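You operate a simulated robot arm through the tools that you are given. There is no shell and no other tool. Be economical: measure what you need, move in short steps, check, and stop when the job is done.

Carry out the task below with a simulated robot arm. There is one attempt and no reset: what you move stays moved.

TASK
Put the red cotton reel from the top of the dining table on top of the grey empty can there and the blue cotton reel on top of the paint bottle there.

It is judged by the outcome, as a careful person would: the job done as asked, and still so three seconds after it is handed in. It fails if anything else is knocked over, pushed out of place, dropped, spilled or broken.

THE ROBOT
A 7-joint arm with a two-finger parallel gripper, fixed in place. Base frame: the origin is at the foot of the arm, x ahead of it, y to its left, z up; the work surface is at about z = 0. Lengths are in m, angles in degrees, forces in N, time in s.
With the tool pointing down near the work surface it reaches from about 0.24 to 0.62 m from the base axis. Its first joint turns from -66.0 to 66.0 degrees. Payload 2.6 kg.
Tool frame: the origin (TCP) lies between the finger pads and is the grasp point; the fingertips stand 0.03 m ahead of it; z points along the fingers, y is the line along which they close. The gripper opens to 0.094 m. The fingers are 0.028 m wide and 0.01 m thick; the gripper's body (0.05 by 0.096 m) begins 0.055 m behind the TCP.
Orientation is told as [roll, pitch, yaw] about the base's x, y, z axes, in that order, counted from this pose: with the fingers straight down and closing along the base's y, the tool's x points along the base's -x, its y along +y and its z along -z.

THE INTERFACE
- The arm moves only by the tool jog_arm. Its argument "series" is a list of rows, each a list of 7 numbers: the shift along the base's x, y, z in units of 20 mm (1.0 is 20 mm), then the turn, a rotation vector about the base's x, y, z in units of 4 degrees (1.0 is 4 degrees), then the gripper command, from -1 (shut) to 1 (fully open), values between in proportion. In form: [[dx, dy, dz, rx, ry, rz, jaw], ...]. A call has 1 to 8 rows; each row shifts and turns the commanded pose from where the row before left it. A call with a number of a shift or a turn outside -1 to 1 is refused whole. A row lasts 0.2 s, in which the tool goes at most 0.05 m and 8.6 degrees; a call with a longer step from one row to the next is refused whole, and so is a gripper value outside its range. A pose out of reach is approached as far as the arm can. The call stops where the force on the tool passes 40 N (or 10 N more than at its start, if that is more) or the arm is blocked; 0.2 s more then pass. The fingers move at their own pace (about 0.072 m/s each) and stop on an object; they squeeze with about 33 N. The grip force told is the motor's: it shows also when the fingers shut on nothing. Time passes only in rows, and 0.2 s behind the last, so rows that do not move let the fingers close. It gives the time, the measured TCP pose, the force on the tool (base axes), the opening and the grip force at its end, in the units of the frame above (readings bear some noise).
- Cameras (640 x 400 px; columns grow to the right, rows downward): "scene" is fixed at [0.0215, 0.4274, 0.5532]; the picture's right is [-0.87, -0.49, 0.00], its down [-0.33, 0.58, -0.74] and it looks along [0.36, -0.65, -0.67] (base axes); focal length 309 px, centre (320, 200). "wrist" rides on the gripper at [-0.037, 0, -0.058] in the tool frame; the picture's right is [0.00, -1.00, 0.00], its down [0.97, 0.00, -0.24] and it looks along [0.24, 0.00, 0.97] (tool axes); focal length 218 px, centre (320, 200).
- capture(camera): a new picture of that camera. No time passes.
- locate(camera, pixels): for up to 12 pixels [column, row] of the newest picture of that camera ("zoom" is the newest enlarged one), the place [x, y, z] in the base frame of the surface seen there, good to about 0.002 m. No time passes.
- close_up(camera, box): a new picture of the part [left, top, right, bottom] of that camera's present view, enlarged. No time passes.
- sign_off(): hands the job in; it is judged then, once.

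Work in short steps. Measure before you move; look again where a grasp or a placing could have gone wrong, and mend it. You have 60 turns and 22 pictures in all, the two below and enlarged ones among them. Open the gripper and draw the arm clear of the work before you hand the job in, unless the task says otherwise; then end with one line.

The tools are called after "Call:" as a command line: name --pt "numbers of a row" for each row, then --argument value for the rest, lists and objects as JSON in quotes. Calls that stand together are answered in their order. jog_arm: Moves the arm, as the interface text tells. Its arguments: {"type":"object","properties":{"series":{"type":"array","items":{"type":"array","items":{"type":"number"}}}},"required":["series"]} The other tools are called the same way: capture (camera) takes a picture; locate (camera, pixels) gives the place of the surface under pixels of a picture; close_up (camera, box) takes an enlarged picture of a part of a camera's view; sign_off () hands the job in.

At the start:

```text
time_s: 0.0
tool_pos: [0.3166, 0.0963, 0.262]
tcp_rot: [0.0, 0.0, 0.0]
contact_force: [0.5, -0.4, -0.3]
width: 0.0938
grip_force: 0.0
```

scene: 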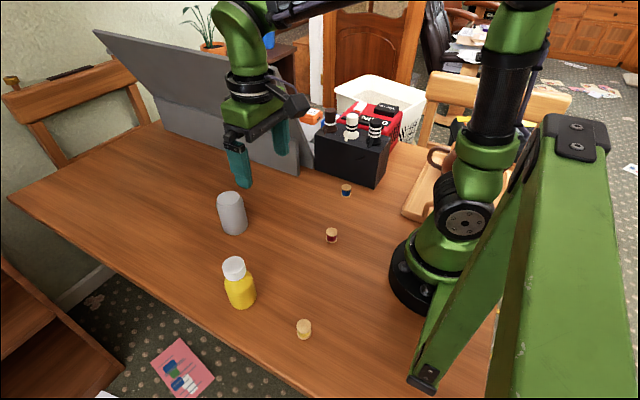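
wrist: 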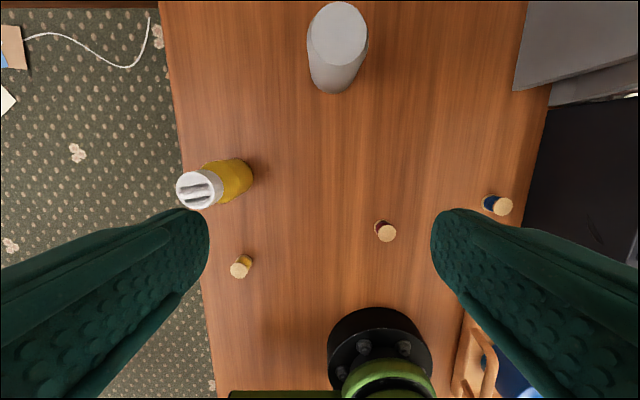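

I see three reels in the scene view: red at (331,235), blue at (346,190) and yellow at (304,329). The can is at (232,213) and the bottle at (238,283). I'll enlarge the view and measure them.

Call:
close_up --camera "scene" --box '[200, 160, 376, 345]'

Call:
locate --camera "wrist" --pixels '[[387, 233], [503, 207], [338, 35], [200, 190], [380, 220], [236, 272], [320, 30], [355, 40], [338, 10], [338, 62], [400, 270], [450, 190]]'

Call:
locate --camera "scene" --pixels '[[331, 230], [346, 186], [230, 198], [234, 264], [331, 239], [346, 193], [304, 322], [325, 244], [340, 197]]'

```text
2.16 times, centred on (288, 252) of scene
```

zoom: 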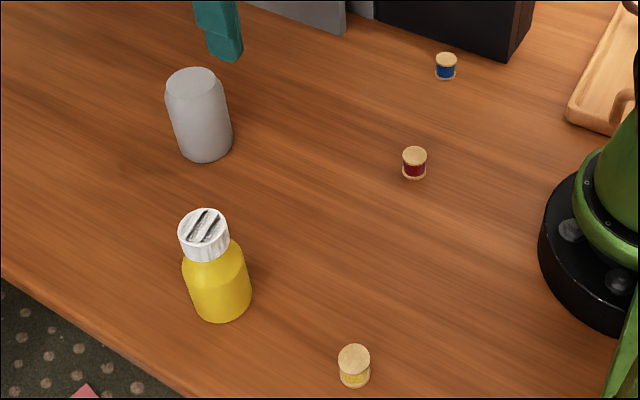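

```text
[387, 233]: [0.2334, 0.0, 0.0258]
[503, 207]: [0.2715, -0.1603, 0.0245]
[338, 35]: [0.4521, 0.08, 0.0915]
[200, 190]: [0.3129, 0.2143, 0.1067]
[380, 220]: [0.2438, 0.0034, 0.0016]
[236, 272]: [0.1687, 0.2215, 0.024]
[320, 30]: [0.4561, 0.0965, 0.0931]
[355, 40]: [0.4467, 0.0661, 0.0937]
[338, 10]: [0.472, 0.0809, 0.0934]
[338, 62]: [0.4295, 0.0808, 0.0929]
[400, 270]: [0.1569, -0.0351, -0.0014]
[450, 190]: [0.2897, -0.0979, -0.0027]
```

```text
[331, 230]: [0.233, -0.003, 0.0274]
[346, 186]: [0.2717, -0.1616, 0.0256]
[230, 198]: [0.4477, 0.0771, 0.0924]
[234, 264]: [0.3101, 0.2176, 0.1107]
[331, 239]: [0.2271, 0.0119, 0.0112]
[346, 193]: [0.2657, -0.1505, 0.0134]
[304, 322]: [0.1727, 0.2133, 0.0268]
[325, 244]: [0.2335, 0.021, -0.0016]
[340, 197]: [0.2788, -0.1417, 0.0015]
```

The red reel is at about (0.233, 0.000), 26 mm tall. I'll move above it and look again with the wrist camera.

Call:
jog_arm --pt "-0.52 -0.6 -0.85 0 0 0 0.4" --pt "-0.52 -0.6 -0.85 0 0 0 0.4" --pt "-0.52 -0.6 -0.85 0 0 0 0.4" --pt "-0.52 -0.6 -0.85 0 0 0 0.4" --pt "-0.52 -0.6 -0.85 0 0 0 0.4" --pt "-0.52 -0.6 -0.85 0 0 0 0.4" --pt "-0.52 -0.6 -0.85 0 0 0 0.4" --pt "-0.52 -0.6 -0.85 0 0 0 0.4"

Call:
capture --camera "wrist"

```text
time_s: 1.8
tool_pos: [0.232, 0.001, 0.1264]
tcp_rot: [0.1, 0.0, 0.0]
contact_force: [-0.5, -0.3, -0.3]
width: 0.066
grip_force: 0.1
```

```text
18 pictures are left
```

wrist: 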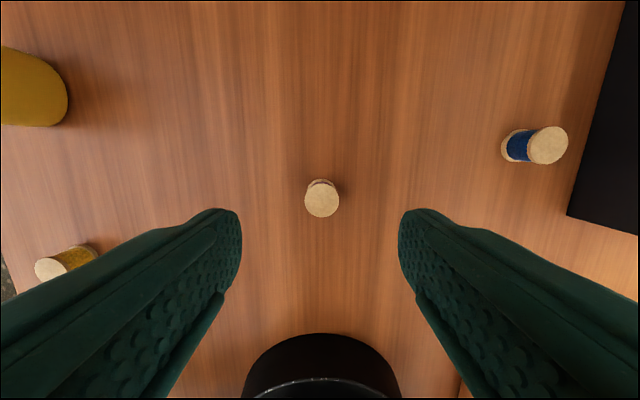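

Here I check the edges of the red and blue reels and the black box near blue.

Call:
locate --camera "wrist" --pixels '[[322, 200], [307, 200], [337, 200], [322, 185], [322, 215], [548, 145], [530, 145], [565, 145], [548, 129], [548, 161], [569, 214], [590, 130]]'

```text
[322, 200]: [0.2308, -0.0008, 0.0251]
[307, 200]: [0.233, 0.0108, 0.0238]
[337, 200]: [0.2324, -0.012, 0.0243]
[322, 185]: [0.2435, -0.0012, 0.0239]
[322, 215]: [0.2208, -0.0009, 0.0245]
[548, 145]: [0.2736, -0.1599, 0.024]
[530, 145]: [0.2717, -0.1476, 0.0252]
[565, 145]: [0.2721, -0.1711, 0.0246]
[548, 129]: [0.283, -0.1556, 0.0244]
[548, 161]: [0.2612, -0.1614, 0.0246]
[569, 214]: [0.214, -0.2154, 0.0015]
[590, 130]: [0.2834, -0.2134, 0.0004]
```

Red's centre is (0.232, -0.001), and the jaws are already aligned with it. I'll go down to TCP z≈0.034 and then close.

Call:
jog_arm --pt "0 -0.1 -0.9 0 0 0 0.4" --pt "0 0 -0.9 0 0 0 0.4" --pt "0 0 -0.9 0 0 0 0.4" --pt "0 0 -0.9 0 0 0 0.4" --pt "0 0 -0.6 0 0 0 0.4" --pt "0 0 -0.4 0 0 0 0.4"

Call:
jog_arm --pt "0 0 0 0 0 0 -0.4" --pt "0 0 0 0 0 0 -1" --pt "0 0 0 0 0 0 -1" --pt "0 0 0 0 0 0 -1"

```text
time_s: 3.2
tool_pos: [0.2337, -0.0009, 0.0341]
tcp_rot: [0.0, 0.0, 0.0]
contact_force: [-0.7, 0.1, 0.5]
width: 0.066
grip_force: 0.0
```

```text
time_s: 4.2
tool_pos: [0.2335, 0.0002, 0.035]
tcp_rot: [0.0, 0.1, 0.1]
contact_force: [-1.3, 0.4, 0.6]
width: 0.0228
grip_force: 33.2
```

Red is gripped at width 22.8 mm. I'll lift it to about z=0.175 and carry it toward the can.

Call:
jog_arm --pt "0 0 1 0 0 0 -1" --pt "0 0 1 0 0 0 -1" --pt "0 0 1 0 0 0 -1" --pt "0 0 1 0 0 0 -1" --pt "0 0 1 0 0 0 -1" --pt "0 0 1 0 0 0 -1" --pt "0 0 1 0 0 0 -1"

Call:
jog_arm --pt "1 0.4 0 0 0 0 -1" --pt "1 0.4 0 0 0 0 -1" --pt "1 0.4 0 0 0 0 -1" --pt "1 0.4 0 0 0 0 -1" --pt "1 0.4 0 0 0 0 -1" --pt "1 0.4 0 0 0 0 -1"

Call:
capture --camera "wrist"

```text
time_s: 5.8
tool_pos: [0.2331, -0.0015, 0.1748]
tcp_rot: [0.1, 0.0, -0.1]
contact_force: [-0.7, -0.6, 0.0]
width: 0.0226
grip_force: 33.2
```

```text
time_s: 7.2
tool_pos: [0.3528, 0.0489, 0.1754]
tcp_rot: [0.0, 0.0, -0.1]
contact_force: [0.4, 0.3, 0.1]
width: 0.0228
grip_force: 33.0
```

```text
17 pictures are left
```

wrist: 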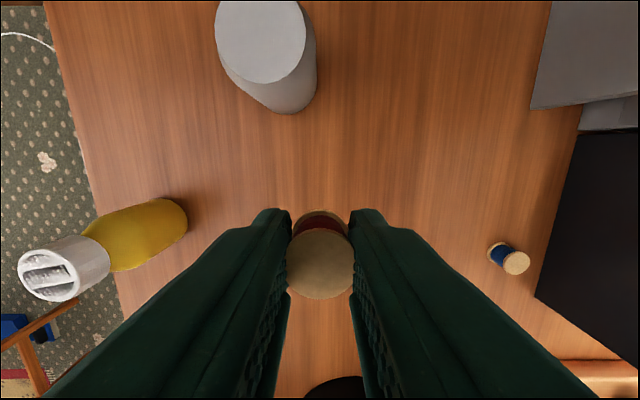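

The reel is held upright. I'll measure the can rim, the bottle cap and the held reel.

Call:
locate --camera "wrist" --pixels '[[216, 38], [304, 38], [262, 80], [262, 38], [260, 10], [319, 265], [319, 295], [50, 272], [25, 272], [76, 272], [48, 252], [48, 296]]'

Call:
close_up --camera "wrist" --box '[0, 180, 200, 310]'

```text
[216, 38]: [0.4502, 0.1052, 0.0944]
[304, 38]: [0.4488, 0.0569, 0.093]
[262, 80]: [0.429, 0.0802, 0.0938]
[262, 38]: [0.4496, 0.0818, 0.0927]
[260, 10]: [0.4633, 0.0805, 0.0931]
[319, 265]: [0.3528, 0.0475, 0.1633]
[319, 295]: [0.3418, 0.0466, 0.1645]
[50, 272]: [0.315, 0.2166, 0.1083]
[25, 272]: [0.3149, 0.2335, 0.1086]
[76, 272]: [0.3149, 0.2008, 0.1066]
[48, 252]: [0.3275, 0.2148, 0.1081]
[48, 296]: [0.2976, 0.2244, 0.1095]
```

```text
3.08 times, centred on (100, 245) of wrist
```

zoom: 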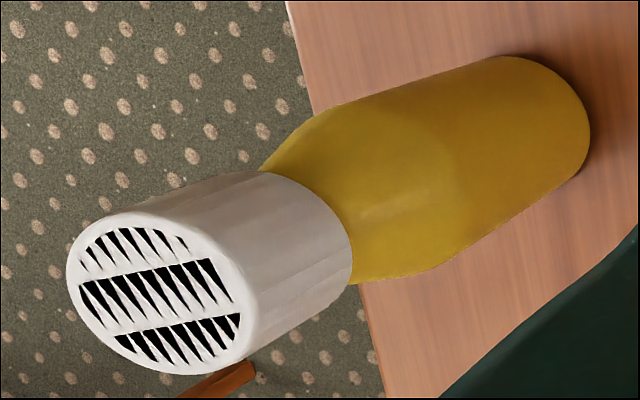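

Can centre is (0.451, 0.081), top z≈0.0933, so release should be at TCP z≈0.129. I'll move above it while holding height, and refine the cap measurement from the zoom.

Call:
locate --camera "zoom" --pixels '[[72, 280], [250, 310], [130, 225], [185, 368], [160, 293], [95, 335], [225, 255]]'

Call:
jog_arm --pt "0.9 0.32 0 0 0 0 -1" --pt "1 0.32 0 0 0 0 -1" --pt "1 0.32 0 0 0 0 -1" --pt "1 0.32 0 0 0 0 -1" --pt "1 0.32 0 0 0 0 -1" --pt "0 0 -0.6 0 0 0 -1" --pt "0 0 -0.6 0 0 0 -1"

Call:
capture --camera "wrist"

```text
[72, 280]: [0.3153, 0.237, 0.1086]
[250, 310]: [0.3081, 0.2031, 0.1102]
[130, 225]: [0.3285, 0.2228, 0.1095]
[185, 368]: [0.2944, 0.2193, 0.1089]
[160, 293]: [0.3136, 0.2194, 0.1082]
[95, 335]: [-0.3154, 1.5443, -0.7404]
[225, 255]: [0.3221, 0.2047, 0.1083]
```

```text
time_s: 8.8
tool_pos: [0.45, 0.0797, 0.1508]
tcp_rot: [0.0, 0.0, 0.0]
contact_force: [0.0, 0.6, -0.7]
width: 0.0229
grip_force: 32.8
```

```text
15 pictures are left
```

wrist: 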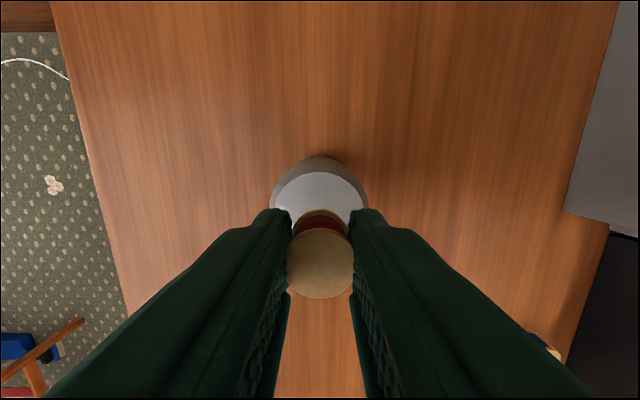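

It's centred over the can. I'll lower gently to about TCP z 0.129.

Call:
jog_arm --pt "0.02 0.02 -0.4 0 0 0 -1" --pt "0.02 0.02 -0.35 0 0 0 -1" --pt "0 0 -0.2 0 0 0 -1" --pt "0 0 -0.1 0 0 0 -1" --pt "0 0 0 0 0 0 -1"

Call:
close_up --camera "scene" --box '[170, 130, 298, 250]'

```text
time_s: 10.0
tool_pos: [0.4518, 0.08, 0.1292]
tcp_rot: [0.0, -0.1, 0.1]
contact_force: [-0.6, 0.2, 4.9]
width: 0.0229
grip_force: 33.0
```

```text
3.33 times, centred on (234, 190) of scene
```

zoom: 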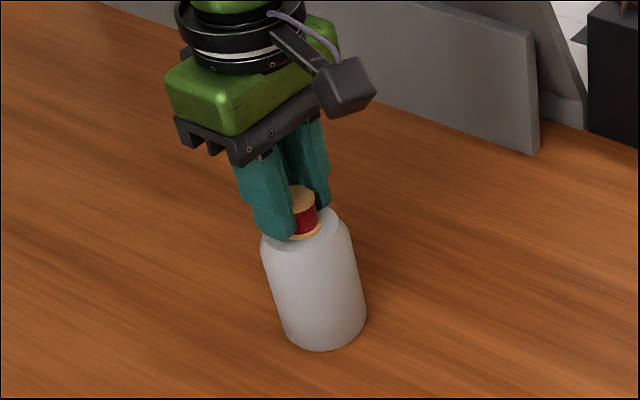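

A 4.9 N upward reading shows the reel is touching the can. I'll open moderately and rise.

Call:
jog_arm --pt "0 0 0 0 0 0 -0.4" --pt "0 0 0 0 0 0 -0.2" --pt "0 0 0 0 0 0 0.1" --pt "0 0 0 0 0 0 0.1" --pt "0 0 0.5 0 0 0 0.1" --pt "0 0 1 0 0 0 0.1" --pt "0 0 1 0 0 0 0.1" --pt "0 0 1 0 0 0 0.1"

Call:
capture --camera "wrist"

```text
time_s: 11.8
tool_pos: [0.4504, 0.0792, 0.1997]
tcp_rot: [0.0, 0.0, 0.0]
contact_force: [0.5, -0.4, 0.4]
width: 0.0517
grip_force: 0.0
```

```text
13 pictures are left
```

wrist: 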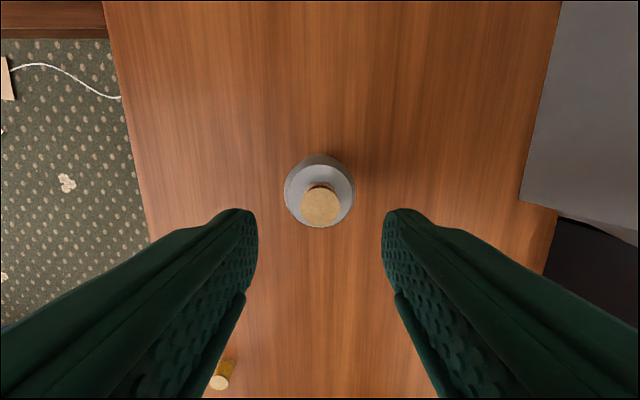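

Red stands upright, centred on the can. Next I move back to x≈0.272, then across toward the blue reel, staying at z≈0.2.

Call:
jog_arm --pt "-1 0 0 0 0 0 0.1" --pt "-1 -0.3 0 0 0 0 0.1" --pt "-1 -0.6 0 0 0 0 0.1" --pt "-1 -0.8 0 0 0 0 0.1" --pt "-1 -0.8 0 0 0 0 0.1" --pt "-1 -0.8 0 0 0 0 0.1" --pt "-1 -0.8 0 0 0 0 0.1" --pt "-1 -0.8 0 0 0 0 0.1"

Call:
jog_arm --pt "-0.9 -1 0 0 0 0 0.1" --pt "0 -1 0 0 0 0 0.1" --pt "0 -1 0 0 0 0 0.1" --pt "0 -1 0 0 0 0 0.1"

Call:
capture --camera "wrist"

```text
time_s: 13.6
tool_pos: [0.292, -0.0191, 0.1993]
tcp_rot: [-0.1, 0.0, 0.0]
contact_force: [-0.4, -0.3, -0.2]
width: 0.0517
grip_force: 0.1
```

```text
time_s: 14.6
tool_pos: [0.2726, -0.0997, 0.2011]
tcp_rot: [0.0, 0.0, 0.0]
contact_force: [-0.3, 0.3, -0.3]
width: 0.0517
grip_force: 0.1
```

```text
12 pictures are left
```

wrist: 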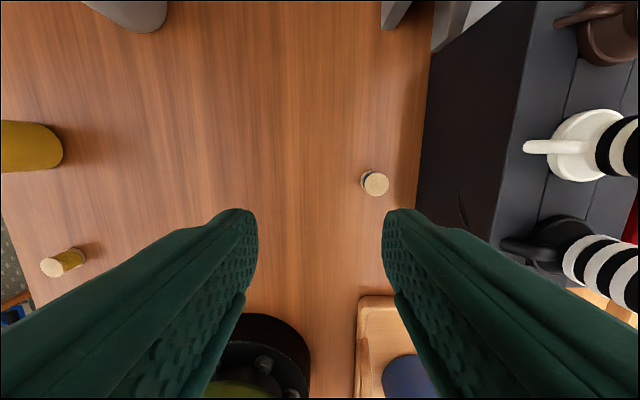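

The black box and the utensils on it are close to blue. I'll measure their near faces and heights.

Call:
locate --camera "wrist" --pixels '[[375, 184], [420, 180], [430, 60], [505, 180], [520, 90], [528, 147], [505, 245], [460, 180], [360, 305], [495, 235], [590, 130], [600, 270]]'

```text
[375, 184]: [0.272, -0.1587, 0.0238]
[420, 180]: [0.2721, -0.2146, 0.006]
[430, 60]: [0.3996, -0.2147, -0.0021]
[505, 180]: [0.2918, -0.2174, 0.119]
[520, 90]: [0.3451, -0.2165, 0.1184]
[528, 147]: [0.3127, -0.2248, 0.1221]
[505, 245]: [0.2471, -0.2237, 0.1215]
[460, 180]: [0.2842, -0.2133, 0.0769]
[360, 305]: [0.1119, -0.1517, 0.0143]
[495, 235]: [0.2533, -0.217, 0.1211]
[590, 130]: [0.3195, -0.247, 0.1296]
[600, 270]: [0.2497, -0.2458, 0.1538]
```

The box face is at y≈-0.215 and 0.12 tall, leaving only about 8 mm for the gripper body at this yaw. I'll turn the tool about +90° so its narrow side faces the box and the camera faces away.

Call:
jog_arm --pt "0 0 0 0 0 1 0.1" --pt "0 0 0 0 0 1 0.1" --pt "0 0 0 0 0 1 0.1" --pt "0 0 0 0 0 1 0.1" --pt "0 0 0 0 0 1 0.1" --pt "0 0 0 0 0 1 0.1" --pt "0 0 0 0 0 1 0.1" --pt "0 0 0 0 0 1 0.1"

Call:
jog_arm --pt "0 0 0 0 0 1 0.1" --pt "0 0 0 0 0 1 0.1" --pt "0 0 0 0 0 1 0.1" --pt "0 0 0 0 0 1 0.1" --pt "0 0 0 0 0 1 0.1" --pt "0 0 0 0 0 1 0.1" --pt "0 0 0 0 0 1 0.1" --pt "0 0 0 0 0 1 0.1"

Call:
jog_arm --pt "0 0 0 0 0 1 0.1" --pt "0 0 0 0 0 1 0.1" --pt "0 0 0 0 0 1 0.1" --pt "0 0 0 0 0 1 0.1" --pt "0 0 0 0 0 1 0.1" --pt "0 0 0 0 0 1 0.1" --pt "0 0 0 0 0 0.5 0.1"

```text
time_s: 16.4
tool_pos: [0.2732, -0.0993, 0.1997]
tcp_rot: [0.0, 0.0, 32.1]
contact_force: [-0.5, -0.8, 0.0]
width: 0.0518
grip_force: 0.1
```

```text
time_s: 18.2
tool_pos: [0.2738, -0.0988, 0.2001]
tcp_rot: [0.0, 0.0, 64.0]
contact_force: [0.3, 0.7, 0.4]
width: 0.0517
grip_force: 0.0
```

```text
time_s: 19.8
tool_pos: [0.2736, -0.0984, 0.1982]
tcp_rot: [0.0, 0.0, 90.1]
contact_force: [0.6, 0.4, 0.2]
width: 0.0518
grip_force: 0.0
```

Yaw is now 90°. I'll move over blue at (0.272, -0.159), go part way down and check.

Call:
jog_arm --pt "-0.05 -1 0 0 0 0 0.1" --pt "0 -1 0 0 0 0 0.1" --pt "0 -1 0 0 0 0 0.1" --pt "0 0 -1 0 0 0 0.1" --pt "0 0 -1 0 0 0 0.1" --pt "0 0 -1 0 0 0 0.1" --pt "0 0 -1 0 0 0 0.1"

Call:
capture --camera "wrist"

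Call:
capture --camera "scene"

```text
time_s: 21.4
tool_pos: [0.273, -0.1575, 0.1198]
tcp_rot: [-0.1, 0.0, 90.0]
contact_force: [0.0, -0.3, -1.0]
width: 0.0516
grip_force: 0.1
```

```text
11 pictures are left
```

wrist: 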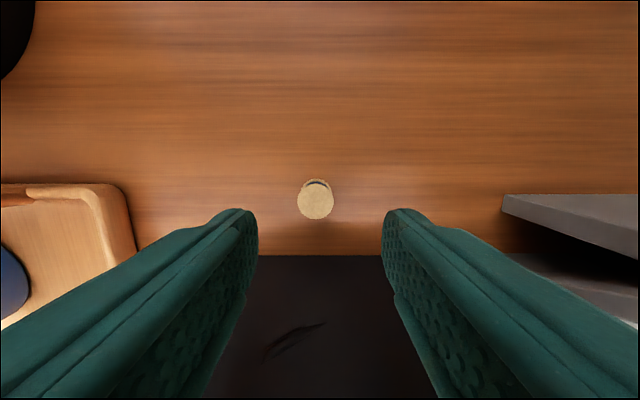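

```text
10 pictures are left
```

scene: 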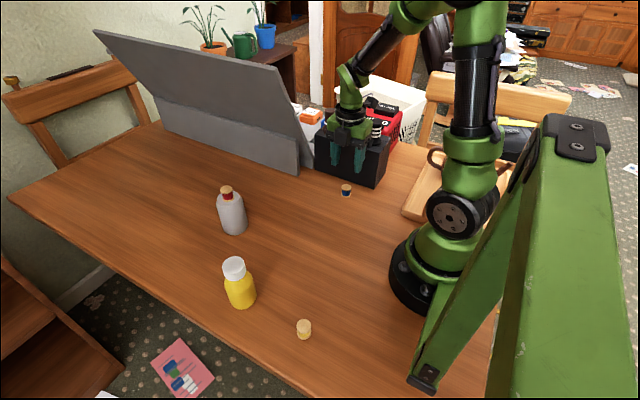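

Blue sits between the jaws. I'll check its exact centre, and the clearance of the wrist from the grinders on the box.

Call:
locate --camera "wrist" --pixels '[[316, 202], [298, 202], [333, 202], [316, 218], [316, 185]]'

Call:
close_up --camera "scene" --box '[290, 40, 430, 200]'

```text
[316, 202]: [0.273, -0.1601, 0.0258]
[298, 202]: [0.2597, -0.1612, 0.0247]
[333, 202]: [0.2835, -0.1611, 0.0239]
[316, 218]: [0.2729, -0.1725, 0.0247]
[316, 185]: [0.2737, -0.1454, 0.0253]
```

```text
2.50 times, centred on (360, 120) of scene
```

zoom: 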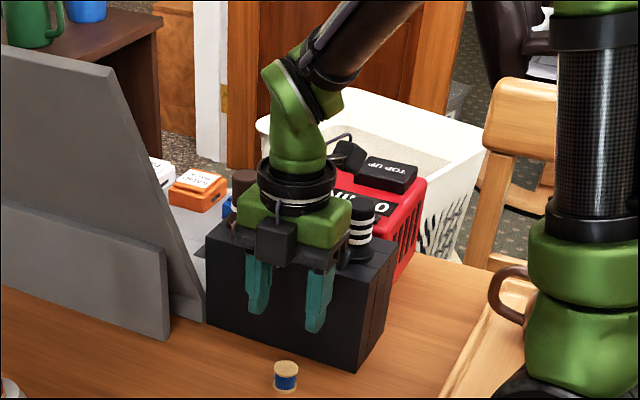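

There's clearance: the wrist ring reaches about y=-0.205, against y≤-0.217 for the box. I'll descend slowly and close.

Call:
jog_arm --pt "-0.03 -0.08 -0.8 0 0 0 0.1" --pt "0 0 -0.8 0 0 0 0.1" --pt "0 0 -0.8 0 0 0 0.1" --pt "0 0 -0.8 0 0 0 0.1" --pt "0 0 -0.6 0 0 0 0.1" --pt "0 0 -0.45 0 0 0 0.1"

Call:
jog_arm --pt "0 0 0 0 0 0 -0.4" --pt "0 0 0 0 0 0 -1" --pt "0 0 0 0 0 0 -1" --pt "0 0 0 0 0 0 -1"

```text
time_s: 22.3
tool_pos: [0.2779, -0.16, 0.0691]
tcp_rot: [-0.8, 0.4, 90.4]
contact_force: [0.8, 4.0, 5.1]
width: 0.0517
grip_force: 0.1
stopped in row 4: the force on the tool passed its limit (the readings are from after the stop); the commanded pose is now the measured one
```

```text
time_s: 23.3
tool_pos: [0.276, -0.159, 0.0678]
tcp_rot: [-0.7, 0.4, 90.4]
contact_force: [1.9, 5.5, 9.6]
width: 0.0
grip_force: 32.5
```

The arm hit something at z=0.069, and the fingers shut above the reel without touching it. I'll look before moving.

Call:
close_up --camera "scene" --box '[290, 70, 430, 210]'

```text
2.86 times, centred on (360, 140) of scene
```

zoom: 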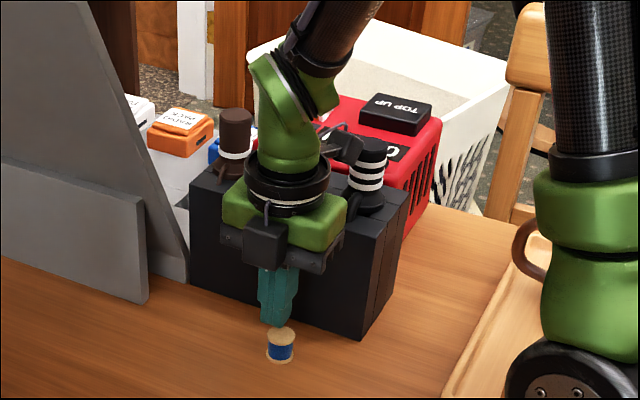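

The upper wrist touched the box or the pot handles on it. I'll lift straight away from it, slowly, then inspect.

Call:
jog_arm --pt "0 0.15 0.5 0 0 0 -1" --pt "0 0.2 0.8 0 0 0 -1" --pt "0 0.2 1 0 0 0 -1" --pt "0 0.2 1 0 0 0 -0.5" --pt "0 0.2 1 0 0 0 0.1" --pt "0 0.5 1 0 0 0 0.1" --pt "0 1 0 0 0 0 0.1" --pt "0 1 0 0 0 0 0.1"

Call:
close_up --camera "scene" --box '[290, 70, 430, 210]'

```text
time_s: 25.1
tool_pos: [0.276, -0.0913, 0.1744]
tcp_rot: [-0.6, 0.4, 90.3]
contact_force: [0.7, 0.7, 0.5]
width: 0.0515
grip_force: 0.2
```

```text
2.86 times, centred on (360, 140) of scene
```

zoom: 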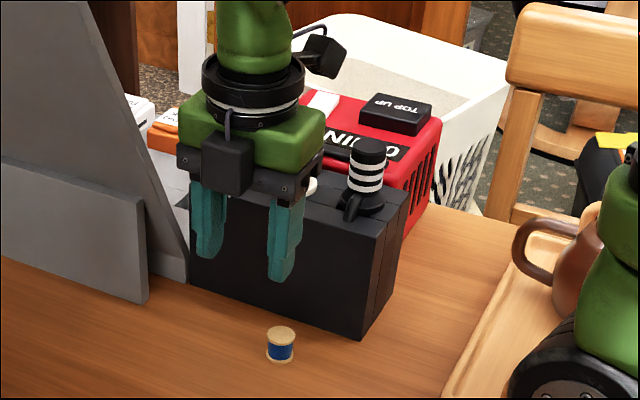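

The box and pots look undisturbed. The black actuator on the wrist ring points at the box at this yaw, so I'll tilt the tool 24° about base x. That points the fingers toward -y and leans the wrist away from the box.

Call:
jog_arm --pt "0 0 0 -1 0 0 0.1" --pt "0 0 0 -1 0 0 0.1" --pt "0 0 0 -1 0 0 0.1" --pt "0 0 0 -1 0 0 0.1" --pt "0 0 0 -1 0 0 0.1" --pt "0 0 0 -0.9 0 0 0.1"

Call:
capture --camera "wrist"

```text
time_s: 26.5
tool_pos: [0.2768, -0.091, 0.1751]
tcp_rot: [-0.5, 24.1, 90.4]
contact_force: [-0.1, -0.1, 0.5]
width: 0.0517
grip_force: 0.1
```

```text
6 pictures are left
```

wrist: 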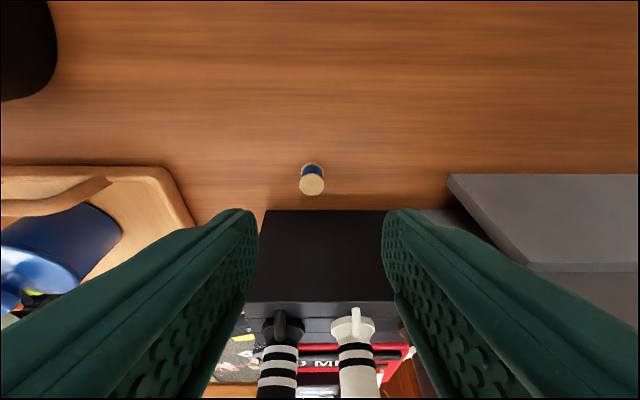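

Both pots are upright. Using locate, I'll check that they and the reel haven't moved.

Call:
locate --camera "wrist" --pixels '[[312, 184], [301, 184], [324, 184], [312, 193], [312, 174], [356, 312], [280, 315], [353, 328], [280, 334], [325, 296]]'

```text
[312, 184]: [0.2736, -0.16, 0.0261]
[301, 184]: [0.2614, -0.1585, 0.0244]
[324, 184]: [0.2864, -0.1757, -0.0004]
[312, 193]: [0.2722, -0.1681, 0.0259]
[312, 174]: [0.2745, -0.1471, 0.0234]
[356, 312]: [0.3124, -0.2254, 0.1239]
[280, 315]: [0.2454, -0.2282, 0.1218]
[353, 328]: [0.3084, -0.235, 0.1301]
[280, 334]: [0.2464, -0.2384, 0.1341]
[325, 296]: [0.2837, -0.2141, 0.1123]
```

Nothing has moved. I'll approach the tilted grasp pose at TCP (0.2725, -0.149, 0.037), going down with the fingers straddling the reel in x.

Call:
jog_arm --pt "-0.1 -0.4 -0.9 0 0 0 0.1" --pt "-0.1 -0.4 -0.9 0 0 0 0.1" --pt "0 -0.4 -0.9 0 0 0 0.1" --pt "0 -0.4 -0.9 0 0 0 0.1" --pt "0 -0.4 -0.9 0 0 0 0.1" --pt "0 -0.4 -0.8 0 0 0 0.1" --pt "0 -0.3 -0.6 0 0 0 0.1"

Call:
jog_arm --pt "0 -0.1 -0.5 0 0 0 0.1" --pt "0 -0.1 -0.4 0 0 0 0.1" --pt "0 0 0 0 0 0 0.1"

```text
time_s: 28.1
tool_pos: [0.2722, -0.1444, 0.0572]
tcp_rot: [-0.4, 24.0, 90.2]
contact_force: [-0.9, 0.9, -1.0]
width: 0.0518
grip_force: 0.0
```

```text
time_s: 28.9
tool_pos: [0.2724, -0.1485, 0.0391]
tcp_rot: [-0.5, 24.0, 90.4]
contact_force: [-0.5, 0.1, -0.1]
width: 0.0517
grip_force: 0.0
```

No contact this time. I'll go down a last 2.5 mm and close.

Call:
jog_arm --pt "0 -0.05 -0.13 0 0 0 0.1" --pt "0 0 0 0 0 0 -0.3" --pt "0 0 0 0 0 0 -0.6" --pt "0 0 0 0 0 0 -1" --pt "0 0 0 0 0 0 -1" --pt "0 0 0 0 0 0 -1"

```text
time_s: 30.3
tool_pos: [0.272, -0.1499, 0.0355]
tcp_rot: [-0.5, 23.9, 90.3]
contact_force: [1.1, -0.3, 0.8]
width: 0.0228
grip_force: 33.1
```

Blue is gripped at width 22.8 mm. I'll lift it away from the box and keep the tilt so the reel stays upright.

Call:
jog_arm --pt "0 0 0.6 0 0 0 -1" --pt "0 0.3 1 0 0 0 -1" --pt "0 0.3 1 0 0 0 -1" --pt "0 0.4 1 0 0 0 -1" --pt "0 0.5 1 0 0 0 -1" --pt "0 0.8 1 0 0 0 -1" --pt "0 1 1 0 0 0 -1" --pt "0 1 1 0 0 0 -1"

Call:
jog_arm --pt "0.25 1 0.4 0 0 0 -1" --pt "0.25 1 0 0 0 0 -1" --pt "0.25 1 0 0 0 0 -1" --pt "0.25 1 0 0 0 0 -1" --pt "0.25 1 0 0 0 0 -1" --pt "0.25 1 0 0 0 0 -1" --pt "0.25 1 0 0 0 0 -1" --pt "0.25 1 0 0 0 0 -1"

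Call:
capture --camera "wrist"

```text
time_s: 32.1
tool_pos: [0.2732, -0.0646, 0.1881]
tcp_rot: [-0.5, 24.1, 90.3]
contact_force: [-0.4, 0.3, 1.0]
width: 0.0231
grip_force: 33.4
```

```text
time_s: 33.9
tool_pos: [0.3118, 0.0975, 0.1961]
tcp_rot: [-0.6, 24.0, 90.5]
contact_force: [-0.1, 0.7, -0.4]
width: 0.0236
grip_force: 32.5
```

```text
5 pictures are left
```

wrist: 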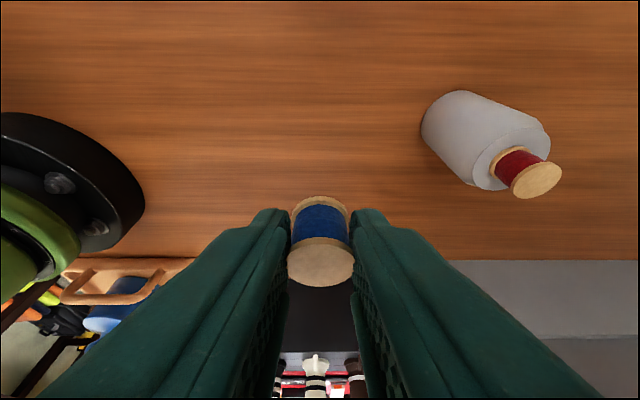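

I'll measure the held reel's top flange for level and position.

Call:
locate --camera "wrist" --pixels '[[320, 261], [292, 261], [350, 261], [320, 240], [320, 283], [320, 200], [300, 208], [340, 208]]'

```text
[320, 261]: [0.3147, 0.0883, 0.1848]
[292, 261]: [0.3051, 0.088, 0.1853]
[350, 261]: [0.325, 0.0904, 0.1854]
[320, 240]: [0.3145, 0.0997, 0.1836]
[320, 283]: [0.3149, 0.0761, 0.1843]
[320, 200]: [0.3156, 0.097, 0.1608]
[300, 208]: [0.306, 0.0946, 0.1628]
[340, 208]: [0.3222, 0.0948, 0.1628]
```

The reel is held level, with its centre at about TCP + (0.002, -0.0095) and its bottom at TCP - 0.036. I'll move closer to the bottle and re-measure the cap from above.

Call:
jog_arm --pt "-0.02 0.9 0 0 0 0 -1" --pt "-0.02 0.9 0 0 0 0 -1" --pt "-0.02 0.9 0 0 0 0 -1" --pt "-0.02 0.9 0 0 0 0 -1"

Call:
capture --camera "wrist"

```text
time_s: 34.9
tool_pos: [0.3108, 0.1673, 0.1963]
tcp_rot: [-0.6, 24.0, 90.2]
contact_force: [0.0, 0.2, -0.6]
width: 0.0235
grip_force: 33.2
```

```text
4 pictures are left
```

wrist: 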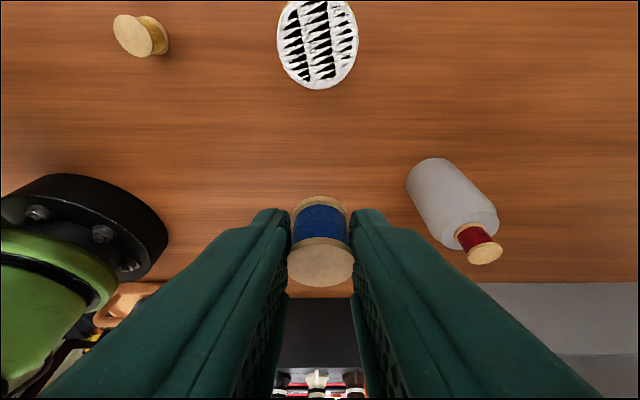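

The cap shows at the top, columns 277–358 and bottom edge at row 89. I'll measure it together with the reel.

Call:
locate --camera "wrist" --pixels '[[279, 40], [356, 40], [318, 86], [318, 45], [319, 4], [290, 8], [345, 8], [320, 261], [292, 261], [350, 261], [320, 240], [320, 283]]'

```text
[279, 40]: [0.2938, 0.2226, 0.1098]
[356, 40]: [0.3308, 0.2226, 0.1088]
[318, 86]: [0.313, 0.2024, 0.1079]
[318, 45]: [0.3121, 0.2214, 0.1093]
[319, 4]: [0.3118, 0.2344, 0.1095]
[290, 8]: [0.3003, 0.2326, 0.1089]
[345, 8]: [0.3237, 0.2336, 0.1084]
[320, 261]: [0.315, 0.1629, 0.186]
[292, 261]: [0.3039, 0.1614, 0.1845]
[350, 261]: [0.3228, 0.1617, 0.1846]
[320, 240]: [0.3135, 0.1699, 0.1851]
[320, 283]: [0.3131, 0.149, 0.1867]
```

Cap centre is (0.312, 0.2205), top 0.109; the reel is at (0.3135, 0.160). I'll shift +61 mm in y and go partly down.

Call:
jog_arm --pt "-0.03 0.8 0 0 0 0 -1" --pt "-0.03 0.8 0 0 0 0 -1" --pt "0 0.8 0 0 0 0 -1" --pt "0 0.65 0 0 0 0 -1" --pt "0 0 -0.7 0 0 0 -1" --pt "0 0 -0.7 0 0 0 -1" --pt "0 0 -0.5 0 0 0 -1"

Call:
close_up --camera "scene" --box '[180, 190, 300, 320]'

```text
time_s: 36.5
tool_pos: [0.3094, 0.229, 0.157]
tcp_rot: [-0.4, 24.0, 90.3]
contact_force: [-0.6, 0.0, 0.1]
width: 0.0238
grip_force: 32.9
```

```text
3.08 times, centred on (240, 255) of scene
```

zoom: 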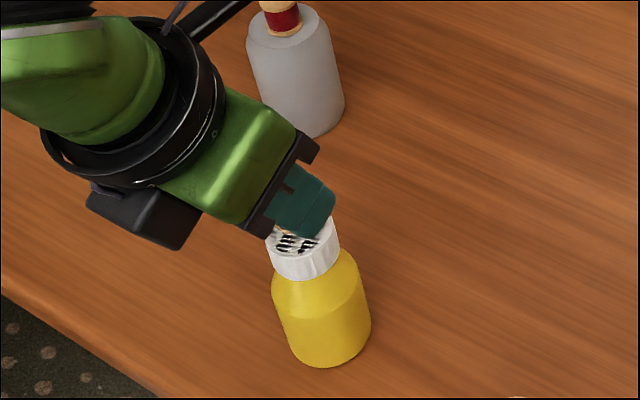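

It looks aligned, about 12 mm above the cap. I'll lower in small steps while watching the force.

Call:
jog_arm --pt "0 0 -0.25 0 0 0 -1" --pt "0 0 -0.15 0 0 0 -1" --pt "0 0 -0.1 0 0 0 -1" --pt "0 0 0 0 0 0 -1"

```text
time_s: 37.5
tool_pos: [0.3094, 0.2289, 0.1473]
tcp_rot: [-0.5, 24.1, 90.3]
contact_force: [0.7, 1.1, 0.0]
width: 0.0234
grip_force: 32.8
```

Call:
jog_arm --pt "0 0 -0.06 0 0 0 -1" --pt "0 0 0 0 0 0 -1"

Call:
jog_arm --pt "0 0 -0.05 0 0 0 -1" --pt "0 0 0 0 0 0 -1"

```text
time_s: 38.1
tool_pos: [0.3097, 0.229, 0.1467]
tcp_rot: [-0.5, 24.0, 90.4]
contact_force: [-0.5, 0.1, -0.4]
width: 0.0236
grip_force: 32.8
```

```text
time_s: 38.7
tool_pos: [0.3107, 0.2294, 0.1455]
tcp_rot: [-0.6, 23.9, 90.2]
contact_force: [-0.4, 0.1, 1.6]
width: 0.0236
grip_force: 33.0
```

The force is starting to rise at 1.6 N. I'll go one more small step down to confirm contact.

Call:
jog_arm --pt "0 0 -0.05 0 0 0 -1" --pt "0 0 0 0 0 0 -1"

```text
time_s: 39.3
tool_pos: [0.3096, 0.2278, 0.1457]
tcp_rot: [-0.5, 24.1, 90.3]
contact_force: [-0.8, -1.3, 11.7]
width: 0.0239
grip_force: 33.0
```

Firm contact at 11.7 N. I'll ease off slightly, open gradually, then retreat up and toward +y along the tool axis.

Call:
jog_arm --pt "0 0 0.04 0 0 0 -1" --pt "0 0 0 0 0 0 -0.45" --pt "0 0 0 0 0 0 -0.3" --pt "0 0 0 0 0 0 0" --pt "0 0 0 0 0 0 0.1" --pt "0 0 0.4 0 0 0 0.1" --pt "0 0 0.8 0 0 0 0.1" --pt "0 0 1 0 0 0 0.1"

Call:
jog_arm --pt "0 0 1 0 0 0 0.1" --pt "0 0 1 0 0 0 0.1" --pt "0 -0.5 1 0 0 0 0.1" --pt "0 -1 0.5 0 0 0 0.1" --pt "0 -1 0 0 0 0 0.1" --pt "0 -1 0 0 0 0 0.1" --pt "0 -1 0 0 0 0 0.1" --pt "0 -1 0 0 0 0 0.1"

Call:
capture --camera "scene"

```text
time_s: 41.1
tool_pos: [0.3094, 0.2308, 0.1901]
tcp_rot: [-0.5, 24.0, 90.4]
contact_force: [0.2, 0.5, 0.4]
width: 0.0518
grip_force: 0.1
```

```text
time_s: 42.9
tool_pos: [0.3105, 0.1181, 0.2586]
tcp_rot: [-0.5, 24.0, 90.4]
contact_force: [-0.1, -0.7, 0.0]
width: 0.0516
grip_force: 0.0
```

```text
2 pictures are left
```

scene: 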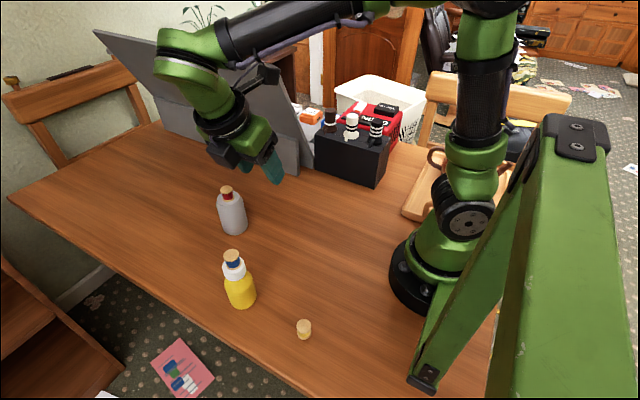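

Blue stands on the cap at (233,258) and red on the can at (227,192). I'll check one close-up before handing in.

Call:
close_up --camera "scene" --box '[190, 170, 290, 320]'

```text
2.67 times, centred on (240, 245) of scene
```

zoom: 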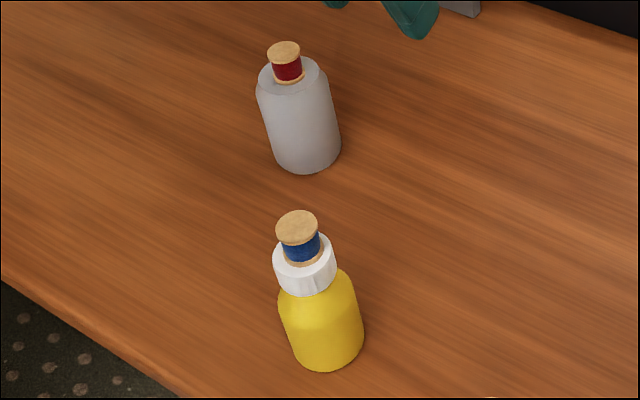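

Both reels are upright and well seated, and the arm is clear with the gripper open, so I'm handing in.

Call:
sign_off

```text
The job is handed in.
```

The red cotton reel is standing on the grey can and the blue one on the paint bottle's cap. On the way to the blue reel the wrist bumped something at the black box, most likely a pot standing on it, but nothing appeared to have moved when I checked.
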